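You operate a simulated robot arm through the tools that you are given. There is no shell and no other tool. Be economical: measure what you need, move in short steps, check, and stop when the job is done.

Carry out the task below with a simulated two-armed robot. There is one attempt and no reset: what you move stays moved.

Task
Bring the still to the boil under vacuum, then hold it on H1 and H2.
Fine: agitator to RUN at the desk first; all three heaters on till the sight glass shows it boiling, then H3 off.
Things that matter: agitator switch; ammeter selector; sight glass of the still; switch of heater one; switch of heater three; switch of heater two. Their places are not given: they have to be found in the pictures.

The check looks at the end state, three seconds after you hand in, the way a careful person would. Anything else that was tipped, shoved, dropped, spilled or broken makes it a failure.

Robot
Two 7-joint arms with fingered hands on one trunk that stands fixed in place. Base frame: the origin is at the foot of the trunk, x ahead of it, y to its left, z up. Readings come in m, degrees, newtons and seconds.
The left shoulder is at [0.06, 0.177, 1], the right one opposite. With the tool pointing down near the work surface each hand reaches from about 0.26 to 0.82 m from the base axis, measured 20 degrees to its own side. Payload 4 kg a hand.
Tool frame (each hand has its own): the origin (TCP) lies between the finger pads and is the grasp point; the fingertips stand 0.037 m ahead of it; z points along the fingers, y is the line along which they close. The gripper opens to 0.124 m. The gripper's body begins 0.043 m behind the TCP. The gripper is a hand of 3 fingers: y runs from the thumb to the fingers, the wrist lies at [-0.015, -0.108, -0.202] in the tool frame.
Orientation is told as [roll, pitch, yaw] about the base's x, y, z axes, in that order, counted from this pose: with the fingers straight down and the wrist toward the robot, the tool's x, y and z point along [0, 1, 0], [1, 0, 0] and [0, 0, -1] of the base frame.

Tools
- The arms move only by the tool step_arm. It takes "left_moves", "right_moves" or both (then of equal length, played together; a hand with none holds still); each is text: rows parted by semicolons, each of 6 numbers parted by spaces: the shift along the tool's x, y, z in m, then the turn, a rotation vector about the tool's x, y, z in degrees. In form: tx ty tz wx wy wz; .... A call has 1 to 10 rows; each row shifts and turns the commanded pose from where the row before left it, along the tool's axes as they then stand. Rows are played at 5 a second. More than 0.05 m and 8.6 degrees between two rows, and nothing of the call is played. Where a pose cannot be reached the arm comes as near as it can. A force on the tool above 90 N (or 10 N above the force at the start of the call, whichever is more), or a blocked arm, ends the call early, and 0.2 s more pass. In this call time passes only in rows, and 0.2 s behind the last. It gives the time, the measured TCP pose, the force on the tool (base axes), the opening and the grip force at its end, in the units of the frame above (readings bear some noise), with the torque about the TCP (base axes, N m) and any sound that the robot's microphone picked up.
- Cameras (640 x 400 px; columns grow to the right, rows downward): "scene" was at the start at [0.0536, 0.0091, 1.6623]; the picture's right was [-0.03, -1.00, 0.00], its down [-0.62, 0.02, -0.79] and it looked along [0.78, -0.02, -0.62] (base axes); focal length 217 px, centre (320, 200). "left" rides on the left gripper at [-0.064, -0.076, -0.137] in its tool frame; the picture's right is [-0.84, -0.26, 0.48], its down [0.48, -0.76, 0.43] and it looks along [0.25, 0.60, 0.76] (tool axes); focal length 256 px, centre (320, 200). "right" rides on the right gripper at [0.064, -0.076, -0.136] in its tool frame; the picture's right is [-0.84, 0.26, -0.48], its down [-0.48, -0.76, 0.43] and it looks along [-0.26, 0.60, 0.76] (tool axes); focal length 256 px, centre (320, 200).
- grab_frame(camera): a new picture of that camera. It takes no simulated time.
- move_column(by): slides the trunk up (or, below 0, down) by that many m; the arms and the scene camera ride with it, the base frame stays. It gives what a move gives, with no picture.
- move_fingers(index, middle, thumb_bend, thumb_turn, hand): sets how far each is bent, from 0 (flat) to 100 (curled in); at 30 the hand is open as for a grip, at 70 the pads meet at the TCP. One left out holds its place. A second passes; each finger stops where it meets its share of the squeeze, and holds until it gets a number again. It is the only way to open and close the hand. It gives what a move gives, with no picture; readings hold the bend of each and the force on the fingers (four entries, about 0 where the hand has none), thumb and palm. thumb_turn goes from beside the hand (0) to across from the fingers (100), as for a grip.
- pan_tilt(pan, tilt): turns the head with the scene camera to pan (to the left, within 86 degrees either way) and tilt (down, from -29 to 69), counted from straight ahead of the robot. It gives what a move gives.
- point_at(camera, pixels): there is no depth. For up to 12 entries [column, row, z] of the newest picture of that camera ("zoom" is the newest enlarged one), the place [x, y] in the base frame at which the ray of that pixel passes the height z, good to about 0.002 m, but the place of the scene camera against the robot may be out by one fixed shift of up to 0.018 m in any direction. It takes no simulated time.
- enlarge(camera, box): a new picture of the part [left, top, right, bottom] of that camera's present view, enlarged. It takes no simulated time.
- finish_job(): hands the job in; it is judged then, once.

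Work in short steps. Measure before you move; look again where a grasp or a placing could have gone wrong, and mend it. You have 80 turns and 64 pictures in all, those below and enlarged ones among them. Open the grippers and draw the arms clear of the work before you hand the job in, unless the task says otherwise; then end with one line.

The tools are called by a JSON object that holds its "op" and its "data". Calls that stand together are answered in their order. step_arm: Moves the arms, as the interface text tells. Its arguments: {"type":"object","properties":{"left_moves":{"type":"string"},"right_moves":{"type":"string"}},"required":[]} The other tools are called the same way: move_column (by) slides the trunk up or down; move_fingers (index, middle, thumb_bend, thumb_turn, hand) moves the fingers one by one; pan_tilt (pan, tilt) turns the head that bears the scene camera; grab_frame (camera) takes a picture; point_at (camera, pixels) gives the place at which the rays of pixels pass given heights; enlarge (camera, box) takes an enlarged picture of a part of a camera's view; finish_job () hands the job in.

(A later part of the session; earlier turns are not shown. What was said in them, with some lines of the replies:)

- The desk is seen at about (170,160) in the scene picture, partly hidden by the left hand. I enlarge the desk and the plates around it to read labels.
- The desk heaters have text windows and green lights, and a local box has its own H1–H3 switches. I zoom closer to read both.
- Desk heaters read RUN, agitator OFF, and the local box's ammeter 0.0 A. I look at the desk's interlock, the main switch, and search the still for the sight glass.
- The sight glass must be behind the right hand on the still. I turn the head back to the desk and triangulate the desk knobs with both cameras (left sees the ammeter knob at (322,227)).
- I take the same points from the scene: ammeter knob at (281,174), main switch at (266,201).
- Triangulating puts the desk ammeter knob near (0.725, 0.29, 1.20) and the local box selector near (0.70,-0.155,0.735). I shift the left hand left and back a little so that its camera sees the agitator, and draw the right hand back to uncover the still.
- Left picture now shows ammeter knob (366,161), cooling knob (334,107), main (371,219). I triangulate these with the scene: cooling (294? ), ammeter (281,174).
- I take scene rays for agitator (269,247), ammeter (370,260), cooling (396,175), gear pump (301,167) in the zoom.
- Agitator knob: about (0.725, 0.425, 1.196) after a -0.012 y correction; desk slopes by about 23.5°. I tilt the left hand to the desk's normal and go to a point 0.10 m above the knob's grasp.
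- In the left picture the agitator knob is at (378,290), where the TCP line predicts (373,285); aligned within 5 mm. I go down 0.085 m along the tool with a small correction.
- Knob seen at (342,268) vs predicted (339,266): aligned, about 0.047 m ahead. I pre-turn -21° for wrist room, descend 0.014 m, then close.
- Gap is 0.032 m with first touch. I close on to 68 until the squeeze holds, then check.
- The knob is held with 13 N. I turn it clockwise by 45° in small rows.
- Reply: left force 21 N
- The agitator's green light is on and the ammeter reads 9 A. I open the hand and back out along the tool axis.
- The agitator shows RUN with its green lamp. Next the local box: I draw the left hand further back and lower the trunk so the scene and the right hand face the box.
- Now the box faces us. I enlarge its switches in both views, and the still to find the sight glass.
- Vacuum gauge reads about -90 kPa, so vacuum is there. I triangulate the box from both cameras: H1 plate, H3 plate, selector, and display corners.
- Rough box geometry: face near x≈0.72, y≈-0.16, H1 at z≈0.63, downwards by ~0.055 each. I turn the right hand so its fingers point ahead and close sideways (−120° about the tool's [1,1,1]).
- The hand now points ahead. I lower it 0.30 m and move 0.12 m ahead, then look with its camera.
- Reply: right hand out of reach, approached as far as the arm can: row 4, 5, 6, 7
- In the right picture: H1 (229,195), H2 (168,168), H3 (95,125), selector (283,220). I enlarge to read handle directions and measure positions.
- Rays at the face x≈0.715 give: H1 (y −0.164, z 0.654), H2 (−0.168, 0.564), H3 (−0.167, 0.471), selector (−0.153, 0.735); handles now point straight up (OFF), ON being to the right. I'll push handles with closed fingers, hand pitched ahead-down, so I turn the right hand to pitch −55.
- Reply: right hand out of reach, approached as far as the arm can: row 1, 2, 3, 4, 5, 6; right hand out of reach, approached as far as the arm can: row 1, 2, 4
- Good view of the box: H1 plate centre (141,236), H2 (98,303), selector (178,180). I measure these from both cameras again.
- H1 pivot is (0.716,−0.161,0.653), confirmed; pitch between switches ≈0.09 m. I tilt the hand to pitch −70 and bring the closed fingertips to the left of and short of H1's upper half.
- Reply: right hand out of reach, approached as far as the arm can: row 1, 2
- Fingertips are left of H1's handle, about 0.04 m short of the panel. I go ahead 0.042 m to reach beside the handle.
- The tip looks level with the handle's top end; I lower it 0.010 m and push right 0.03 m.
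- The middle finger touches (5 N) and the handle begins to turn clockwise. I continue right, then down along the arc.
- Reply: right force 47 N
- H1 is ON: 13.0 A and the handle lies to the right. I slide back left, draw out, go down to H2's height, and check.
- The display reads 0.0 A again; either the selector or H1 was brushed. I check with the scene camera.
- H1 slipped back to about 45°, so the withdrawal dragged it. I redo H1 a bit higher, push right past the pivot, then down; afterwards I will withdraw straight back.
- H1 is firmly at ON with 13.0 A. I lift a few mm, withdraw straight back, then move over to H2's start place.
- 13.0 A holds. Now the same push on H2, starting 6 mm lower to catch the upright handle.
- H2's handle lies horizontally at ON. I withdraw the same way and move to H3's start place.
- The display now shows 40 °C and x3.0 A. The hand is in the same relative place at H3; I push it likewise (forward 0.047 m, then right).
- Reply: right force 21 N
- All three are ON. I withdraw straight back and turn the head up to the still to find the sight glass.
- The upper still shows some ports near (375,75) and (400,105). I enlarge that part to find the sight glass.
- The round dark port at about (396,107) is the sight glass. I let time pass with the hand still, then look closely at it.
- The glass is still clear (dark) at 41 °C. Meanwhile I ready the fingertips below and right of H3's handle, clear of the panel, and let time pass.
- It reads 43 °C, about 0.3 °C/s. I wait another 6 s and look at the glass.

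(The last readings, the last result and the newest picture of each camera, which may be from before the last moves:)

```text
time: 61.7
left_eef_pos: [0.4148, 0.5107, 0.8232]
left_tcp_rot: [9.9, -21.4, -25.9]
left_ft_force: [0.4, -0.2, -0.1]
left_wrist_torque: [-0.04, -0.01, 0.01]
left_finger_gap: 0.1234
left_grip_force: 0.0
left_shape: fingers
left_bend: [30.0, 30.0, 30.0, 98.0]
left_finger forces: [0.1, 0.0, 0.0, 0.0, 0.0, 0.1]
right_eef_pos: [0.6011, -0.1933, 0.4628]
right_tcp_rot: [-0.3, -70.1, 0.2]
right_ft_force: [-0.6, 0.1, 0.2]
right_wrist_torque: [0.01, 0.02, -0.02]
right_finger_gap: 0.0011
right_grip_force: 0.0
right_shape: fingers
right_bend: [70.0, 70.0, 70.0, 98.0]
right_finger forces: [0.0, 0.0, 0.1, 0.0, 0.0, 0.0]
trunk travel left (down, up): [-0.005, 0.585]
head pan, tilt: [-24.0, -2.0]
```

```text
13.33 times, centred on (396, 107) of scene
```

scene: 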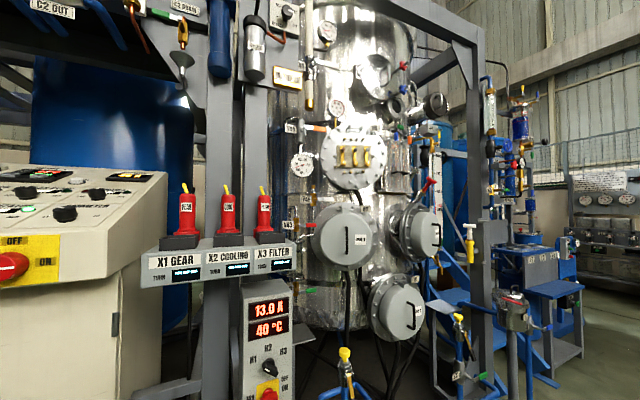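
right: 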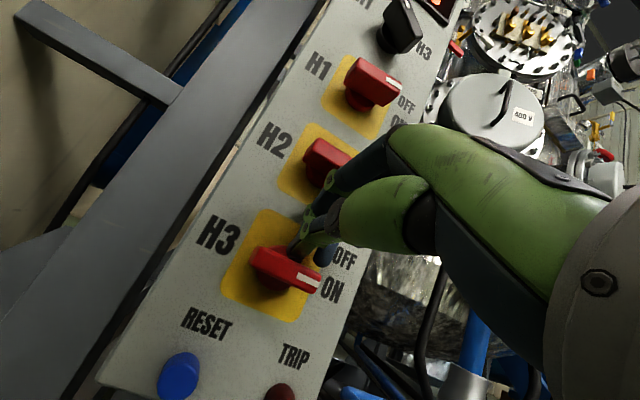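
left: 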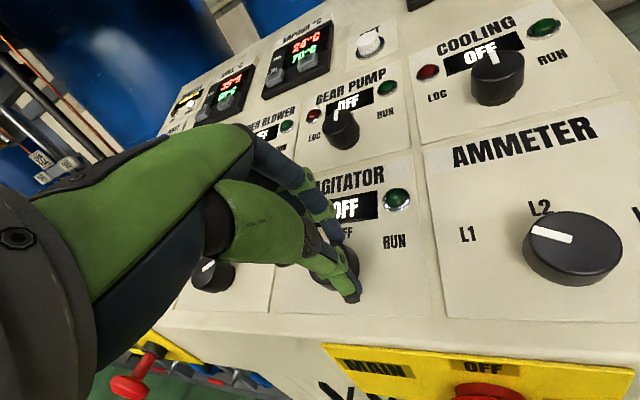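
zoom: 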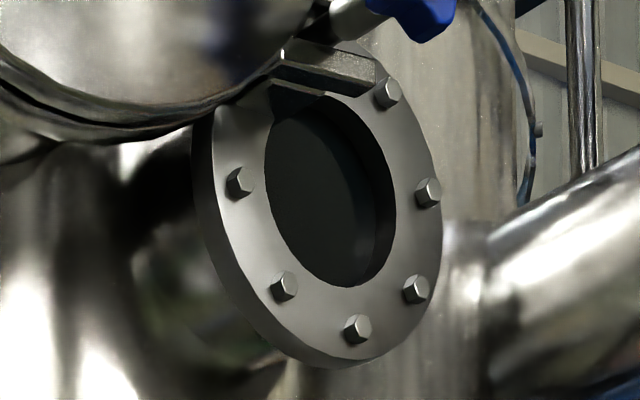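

Still clear at about 45 °C. I wait about 9 s more.

{"op": "step_arm", "data": {"right_moves": "0 0 0 0 0 0; 0 0 0 0 0 0; 0 0 0 0 0 0; 0 0 0 0 0 0; 0 0 0 0 0 0; 0 0 0 0 0 0; 0 0 0 0 0 0; 0 0 0 0 0 0; 0 0 0 0 0 0; 0 0 0 0 0 0"}}

{"op": "step_arm", "data": {"right_moves": "0 0 0 0 0 0; 0 0 0 0 0 0; 0 0 0 0 0 0; 0 0 0 0 0 0; 0 0 0 0 0 0; 0 0 0 0 0 0; 0 0 0 0 0 0; 0 0 0 0 0 0; 0 0 0 0 0 0; 0 0 0 0 0 0"}}

{"op": "step_arm", "data": {"right_moves": "0 0 0 0 0 0; 0 0 0 0 0 0; 0 0 0 0 0 0; 0 0 0 0 0 0; 0 0 0 0 0 0; 0 0 0 0 0 0; 0 0 0 0 0 0; 0 0 0 0 0 0; 0 0 0 0 0 0; 0 0 0 0 0 0"}}

{"op": "step_arm", "data": {"right_moves": "0 0 0 0 0 0; 0 0 0 0 0 0; 0 0 0 0 0 0; 0 0 0 0 0 0; 0 0 0 0 0 0; 0 0 0 0 0 0; 0 0 0 0 0 0; 0 0 0 0 0 0; 0 0 0 0 0 0; 0 0 0 0 0 0"}}

{"op": "enlarge", "data": {"camera": "scene", "box": [240, 70, 420, 330]}}

```text
time: 63.9
left_eef_pos: [0.4151, 0.5108, 0.8225]
left_tcp_rot: [10.0, -21.4, -25.9]
left_ft_force: [0.0, -0.1, 0.0]
left_wrist_torque: [-0.02, -0.03, 0.03]
left_finger_gap: 0.1234
left_grip_force: 0.1
left_shape: fingers
left_bend: [30.0, 30.0, 30.0, 98.0]
left_finger forces: [0.0, 0.0, 0.0, 0.0, 0.0, 0.1]
right_eef_pos: [0.6011, -0.1931, 0.4617]
right_tcp_rot: [-0.1, -70.1, 0.2]
right_ft_force: [1.1, 1.1, -0.4]
right_wrist_torque: [0.02, 0.0, 0.01]
right_finger_gap: 0.0012
right_grip_force: 0.0
right_shape: fingers
right_bend: [70.0, 70.0, 70.0, 98.0]
right_finger forces: [0.0, 0.0, 0.0, 0.0, 0.1, 0.0]
trunk travel left (down, up): [-0.005, 0.585]
head pan, tilt: [-24.0, -2.0]
```

```text
time: 66.1
left_eef_pos: [0.4149, 0.5108, 0.8239]
left_tcp_rot: [10.0, -21.4, -25.9]
left_ft_force: [0.6, 0.2, 0.3]
left_wrist_torque: [-0.04, 0.0, -0.01]
left_finger_gap: 0.123
left_grip_force: 0.0
left_shape: fingers
left_bend: [30.0, 30.0, 30.0, 98.0]
left_finger forces: [0.0, 0.1, 0.0, 0.1, 0.0, 0.1]
right_eef_pos: [0.603, -0.1935, 0.4631]
right_tcp_rot: [-0.2, -70.0, 0.1]
right_ft_force: [-0.2, 0.1, -0.6]
right_wrist_torque: [0.0, -0.04, 0.01]
right_finger_gap: 0.0011
right_grip_force: 0.0
right_shape: fingers
right_bend: [70.0, 70.0, 70.0, 98.0]
right_finger forces: [0.0, 0.0, 0.1, 0.0, 0.1, 0.0]
trunk travel left (down, up): [-0.005, 0.585]
head pan, tilt: [-24.0, -2.0]
```

```text
time: 68.3
left_eef_pos: [0.4142, 0.5104, 0.8234]
left_tcp_rot: [10.1, -21.4, -25.9]
left_ft_force: [0.8, -0.2, 0.5]
left_wrist_torque: [-0.01, 0.03, 0.0]
left_finger_gap: 0.1233
left_grip_force: 0.1
left_shape: fingers
left_bend: [30.0, 30.0, 30.0, 98.0]
left_finger forces: [0.1, 0.0, 0.0, 0.0, 0.0, 0.0]
right_eef_pos: [0.6009, -0.1928, 0.4619]
right_tcp_rot: [-0.1, -70.2, 0.2]
right_ft_force: [0.0, -0.2, -0.3]
right_wrist_torque: [-0.02, -0.01, 0.02]
right_finger_gap: 0.0011
right_grip_force: 0.0
right_shape: fingers
right_bend: [70.0, 70.0, 70.0, 98.0]
right_finger forces: [0.1, 0.0, 0.1, 0.0, 0.1, 0.0]
trunk travel left (down, up): [-0.005, 0.585]
head pan, tilt: [-24.0, -2.0]
```

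```text
time: 70.5
left_eef_pos: [0.4146, 0.5114, 0.8229]
left_tcp_rot: [10.0, -21.5, -25.9]
left_ft_force: [-0.4, 0.0, 0.1]
left_wrist_torque: [0.0, -0.01, 0.01]
left_finger_gap: 0.1233
left_grip_force: 0.0
left_shape: fingers
left_bend: [30.0, 30.0, 30.0, 98.0]
left_finger forces: [0.0, 0.0, 0.0, 0.1, 0.1, 0.1]
right_eef_pos: [0.6009, -0.1928, 0.4623]
right_tcp_rot: [-0.3, -70.2, 0.3]
right_ft_force: [0.0, 0.6, -0.1]
right_wrist_torque: [0.01, -0.03, -0.02]
right_finger_gap: 0.0012
right_grip_force: 0.0
right_shape: fingers
right_bend: [70.0, 70.0, 70.0, 98.0]
right_finger forces: [0.0, 0.0, 0.0, 0.0, 0.1, 0.0]
trunk travel left (down, up): [-0.005, 0.585]
head pan, tilt: [-24.0, -2.0]
```

```text
1.54 times, centred on (330, 200) of scene
```

zoom: 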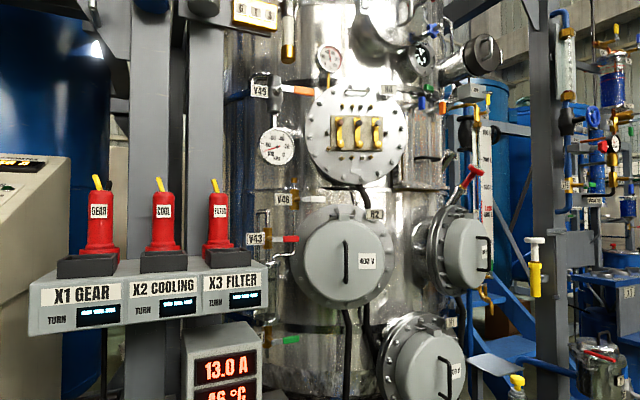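

The glass at (422,57) of the zoom now shows white specks; temperature 46 °C. I look closely.

{"op": "enlarge", "data": {"camera": "scene", "box": [376, 92, 416, 122]}}

```text
13.33 times, centred on (396, 107) of scene
```

zoom: 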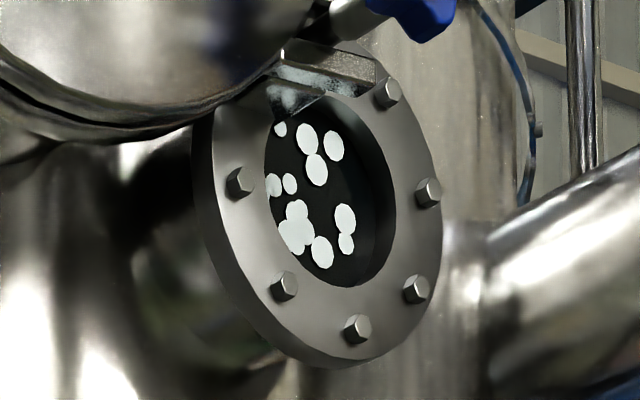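

It is boiling. Now H3 off: I go ahead below the handle's right end, lift it upward, then push a little left.

{"op": "step_arm", "data": {"right_moves": "0 0.0062 0.0286 0 0 0; 0 0.0062 0.0286 0 0 0; 0 0.0109 -0.004 0 0 0; 0 0.0109 -0.004 0 0 0; 0 0.0109 -0.004 0 0 0; 0 0.0109 -0.004 0 0 0; 0.006 0.0055 -0.002 0 0 0; 0.006 0 0 0 0 0"}}

{"op": "grab_frame", "data": {"camera": "right"}}

```text
time: 71.1
left_eef_pos: [0.4141, 0.5112, 0.8242]
left_tcp_rot: [10.0, -21.4, -26.0]
left_ft_force: [-0.5, -0.4, -0.6]
left_wrist_torque: [0.02, -0.02, -0.02]
left_finger_gap: 0.123
left_grip_force: 0.0
left_shape: fingers
left_bend: [30.0, 30.0, 30.0, 98.0]
left_finger forces: [0.1, 0.0, 0.1, 0.0, 0.0, 0.0]
right_eef_pos: [0.6509, -0.1928, 0.4575]
right_tcp_rot: [-0.1, -70.2, 0.5]
right_ft_force: [-64.0, -5.0, 14.6]
right_wrist_torque: [0.2, -1.05, 0.49]
right_finger_gap: 0.0
right_grip_force: 32.1
right_shape: fingers
right_bend: [71.0, 70.0, 68.0, 97.0]
right_finger forces: [64.9, 0.0, 0.0, 0.1, 0.0, 0.0]
trunk travel left (down, up): [-0.005, 0.585]
head pan, tilt: [-24.0, -2.0]
stopped in row 3 (right hand): the force on the tool passed its limit at 97 N (the readings are from after the stop); the commanded pose is now the measured one
```

```text
5 pictures are left
```

right: 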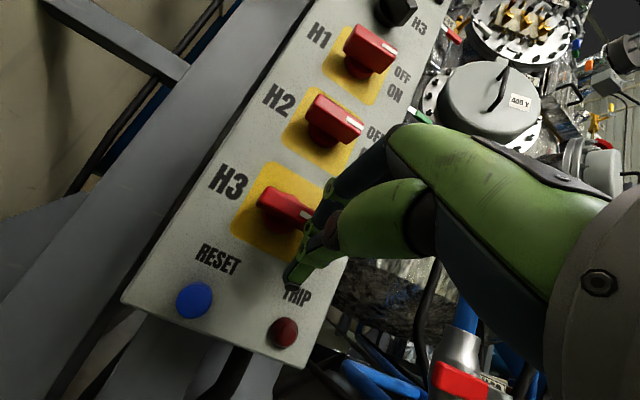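

The index finger met the front of the handle; nothing else moved. I back off, go 0.02 m lower, go in again and then lift.

{"op": "step_arm", "data": {"right_moves": "0 -0.0103 -0.0282 0 0 0; 0 -0.0188 0.0068 0 0 0; 0 0.0133 0.0365 0 0 0; 0 0.011 -0.004 0 0 0; 0 0.011 -0.004 0 0 0; 0 0.011 -0.004 0 0 0; 0 0.011 -0.004 0 0 0; 0 0.011 -0.004 0 0 0; 0.004 0.011 -0.004 0 0 0; 0.008 0 0 0 0 0"}}

```text
time: 73.3
left_eef_pos: [0.4144, 0.5093, 0.8244]
left_tcp_rot: [10.0, -21.4, -26.0]
left_ft_force: [-0.6, 0.0, -0.6]
left_wrist_torque: [0.03, 0.01, 0.0]
left_finger_gap: 0.1235
left_grip_force: 0.1
left_shape: fingers
left_bend: [30.0, 30.0, 30.0, 98.0]
left_finger forces: [0.0, 0.0, 0.0, 0.0, 0.1, 0.1]
right_eef_pos: [0.6628, -0.1835, 0.5052]
right_tcp_rot: [-0.1, -70.0, 0.3]
right_ft_force: [-5.1, -11.8, -0.7]
right_wrist_torque: [0.38, -0.23, -0.14]
right_finger_gap: 0.0013
right_grip_force: 7.5
right_shape: fingers
right_bend: [70.0, 70.0, 70.0, 98.0]
right_finger forces: [0.9, 9.0, 0.0, 0.0, 3.8, 0.1]
trunk travel left (down, up): [-0.005, 0.585]
head pan, tilt: [-24.0, -2.0]
```

The hand now presses left with 12 N against the handle, which suggests it stands near upright. I look.

{"op": "grab_frame", "data": {"camera": "right"}}

```text
4 pictures are left
```

right: 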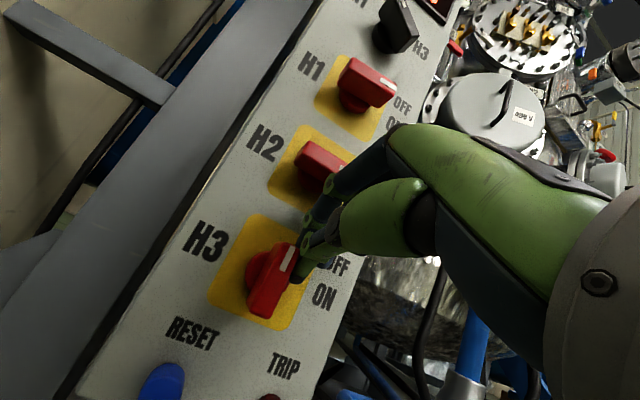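

H3 stands nearly upright at OFF. I push 6 mm more for the stop, relax to the right, and withdraw straight back, then check.

{"op": "step_arm", "data": {"right_moves": "0.006 0 0 0 0 0; -0.015 0 0 0 0 0; -0.005 0 0 0 0 0; 0 -0.0085 -0.0235 0 0 0; 0 -0.0085 -0.0235 0 0 0; 0 -0.016 -0.045 0 0 0; 0 -0.016 -0.045 0 0 0; -0.04 0 -0.02 0 0 0; -0.04 0 -0.02 0 0 0"}}

{"op": "pan_tilt", "data": {"pan": -15, "tilt": 20}}

{"op": "enlarge", "data": {"camera": "scene", "box": [255, 165, 365, 315]}}

```text
time: 75.3
left_eef_pos: [0.414, 0.5106, 0.8245]
left_tcp_rot: [10.0, -21.4, -26.0]
left_ft_force: [0.0, 0.0, -0.8]
left_wrist_torque: [-0.01, -0.01, 0.01]
left_finger_gap: 0.1233
left_grip_force: 0.1
left_shape: fingers
left_bend: [30.0, 30.0, 30.0, 98.0]
left_finger forces: [0.0, 0.0, 0.1, 0.1, 0.0, 0.0]
right_eef_pos: [0.5139, -0.2763, 0.494]
right_tcp_rot: [-0.1, -70.4, 0.5]
right_ft_force: [0.2, 0.1, 0.1]
right_wrist_torque: [0.0, 0.01, -0.04]
right_finger_gap: 0.001
right_grip_force: 0.0
right_shape: fingers
right_bend: [70.0, 70.0, 70.0, 98.0]
right_finger forces: [0.0, 0.1, 0.1, 0.0, 0.0, 0.0]
right hand out of reach, approached as far as the arm can: row 7, 8, 9
trunk travel left (down, up): [-0.005, 0.585]
head pan, tilt: [-24.0, -2.0]
```

```text
time: 76.2
left_eef_pos: [0.4151, 0.5099, 0.824]
left_tcp_rot: [10.1, -21.3, -25.9]
left_ft_force: [0.1, 0.8, 0.9]
left_wrist_torque: [0.0, -0.02, 0.0]
left_finger_gap: 0.1232
left_grip_force: 0.1
left_shape: fingers
left_bend: [30.0, 30.0, 30.0, 98.0]
left_finger forces: [0.1, 0.1, 0.0, 0.0, 0.0, 0.0]
right_eef_pos: [0.5136, -0.2777, 0.4944]
right_tcp_rot: [0.0, -70.2, 0.4]
right_ft_force: [-0.2, 0.0, -0.2]
right_wrist_torque: [-0.01, 0.0, -0.02]
right_finger_gap: 0.0011
right_grip_force: 0.1
right_shape: fingers
right_bend: [70.0, 70.0, 70.0, 98.0]
right_finger forces: [0.0, 0.0, 0.1, 0.1, 0.0, 0.0]
trunk travel left (down, up): [-0.005, 0.585]
head pan, tilt: [-15.0, 20.0]
```

```text
2.67 times, centred on (310, 240) of scene
```

zoom: 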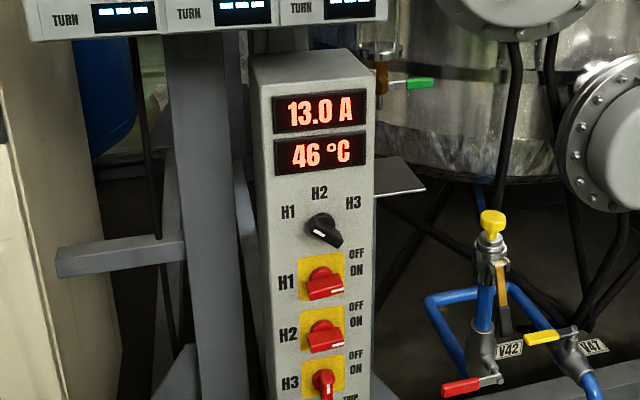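

H1 and H2 lie at ON and H3 is upright, 13.0 A at 46 °C. I open the right hand and take one closer look at the three handles and one at the glass.

{"op": "move_fingers", "data": {"hand": "right", "index": 30, "middle": 30, "thumb_bend": 30}}

{"op": "enlarge", "data": {"camera": "scene", "box": [285, 235, 345, 325]}}

{"op": "pan_tilt", "data": {"pan": -24, "tilt": -2}}

{"op": "enlarge", "data": {"camera": "scene", "box": [376, 92, 416, 122]}}

```text
time: 77.2
left_eef_pos: [0.415, 0.5112, 0.8229]
left_tcp_rot: [10.1, -21.3, -25.9]
left_ft_force: [0.4, 0.4, -0.5]
left_wrist_torque: [0.01, 0.0, 0.02]
left_finger_gap: 0.1233
left_grip_force: 0.0
left_shape: fingers
left_bend: [30.0, 30.0, 30.0, 98.0]
left_finger forces: [0.0, 0.0, 0.1, 0.0, 0.1, 0.0]
right_eef_pos: [0.5147, -0.2761, 0.4944]
right_tcp_rot: [0.0, -70.1, 0.3]
right_ft_force: [-0.2, 0.0, 0.5]
right_wrist_torque: [0.04, 0.03, -0.03]
right_finger_gap: 0.1229
right_grip_force: 0.1
right_shape: fingers
right_bend: [30.0, 30.0, 30.0, 98.0]
right_finger forces: [0.0, 0.0, 0.1, 0.0, 0.1, 0.0]
trunk travel left (down, up): [-0.005, 0.585]
head pan, tilt: [-15.0, 20.0]
```

```text
4.44 times, centred on (315, 280) of scene
```

zoom: 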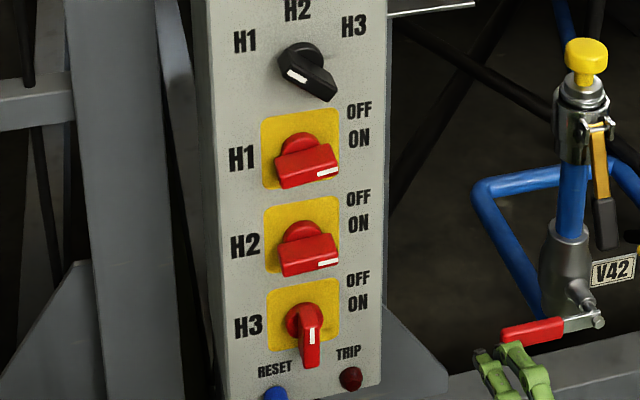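

```text
time: 78.0
left_eef_pos: [0.4152, 0.5109, 0.8232]
left_tcp_rot: [10.0, -21.3, -25.9]
left_ft_force: [0.4, 0.5, -0.1]
left_wrist_torque: [-0.01, 0.01, -0.01]
left_finger_gap: 0.1234
left_grip_force: 0.1
left_shape: fingers
left_bend: [30.0, 30.0, 30.0, 98.0]
left_finger forces: [0.1, 0.0, 0.0, 0.0, 0.0, 0.1]
right_eef_pos: [0.5136, -0.2777, 0.4933]
right_tcp_rot: [0.0, -70.2, 0.4]
right_ft_force: [-0.1, -0.1, -0.3]
right_wrist_torque: [-0.02, 0.0, -0.03]
right_finger_gap: 0.1234
right_grip_force: 0.0
right_shape: fingers
right_bend: [30.0, 30.0, 30.0, 98.0]
right_finger forces: [0.0, 0.1, 0.0, 0.0, 0.0, 0.0]
trunk travel left (down, up): [-0.005, 0.585]
head pan, tilt: [-24.0, -2.0]
```

```text
13.33 times, centred on (396, 107) of scene
```

zoom: 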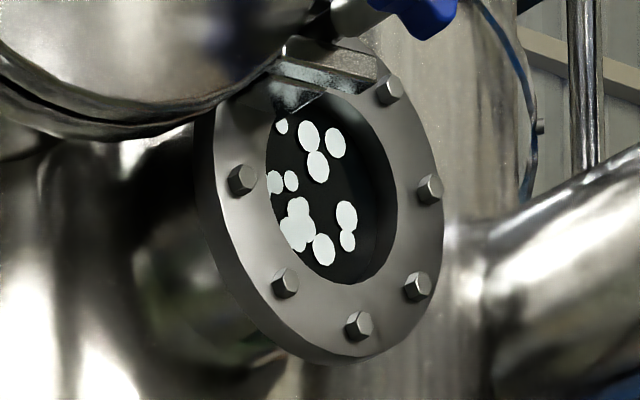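

The still keeps boiling with H1 and H2 at ON, H3 upright at OFF, the agitator on RUN and no trip lamp. The hands are open and clear, so I hand in.

{"op": "finish_job", "data": {}}

```text
The job is handed in.
```

The still is boiling under vacuum at 46 °C and holding on H1 and H2, with H3 back off and the agitator on RUN; only H1's 13.0 A was read on the ammeter, H2 and H3 were judged by handle position.
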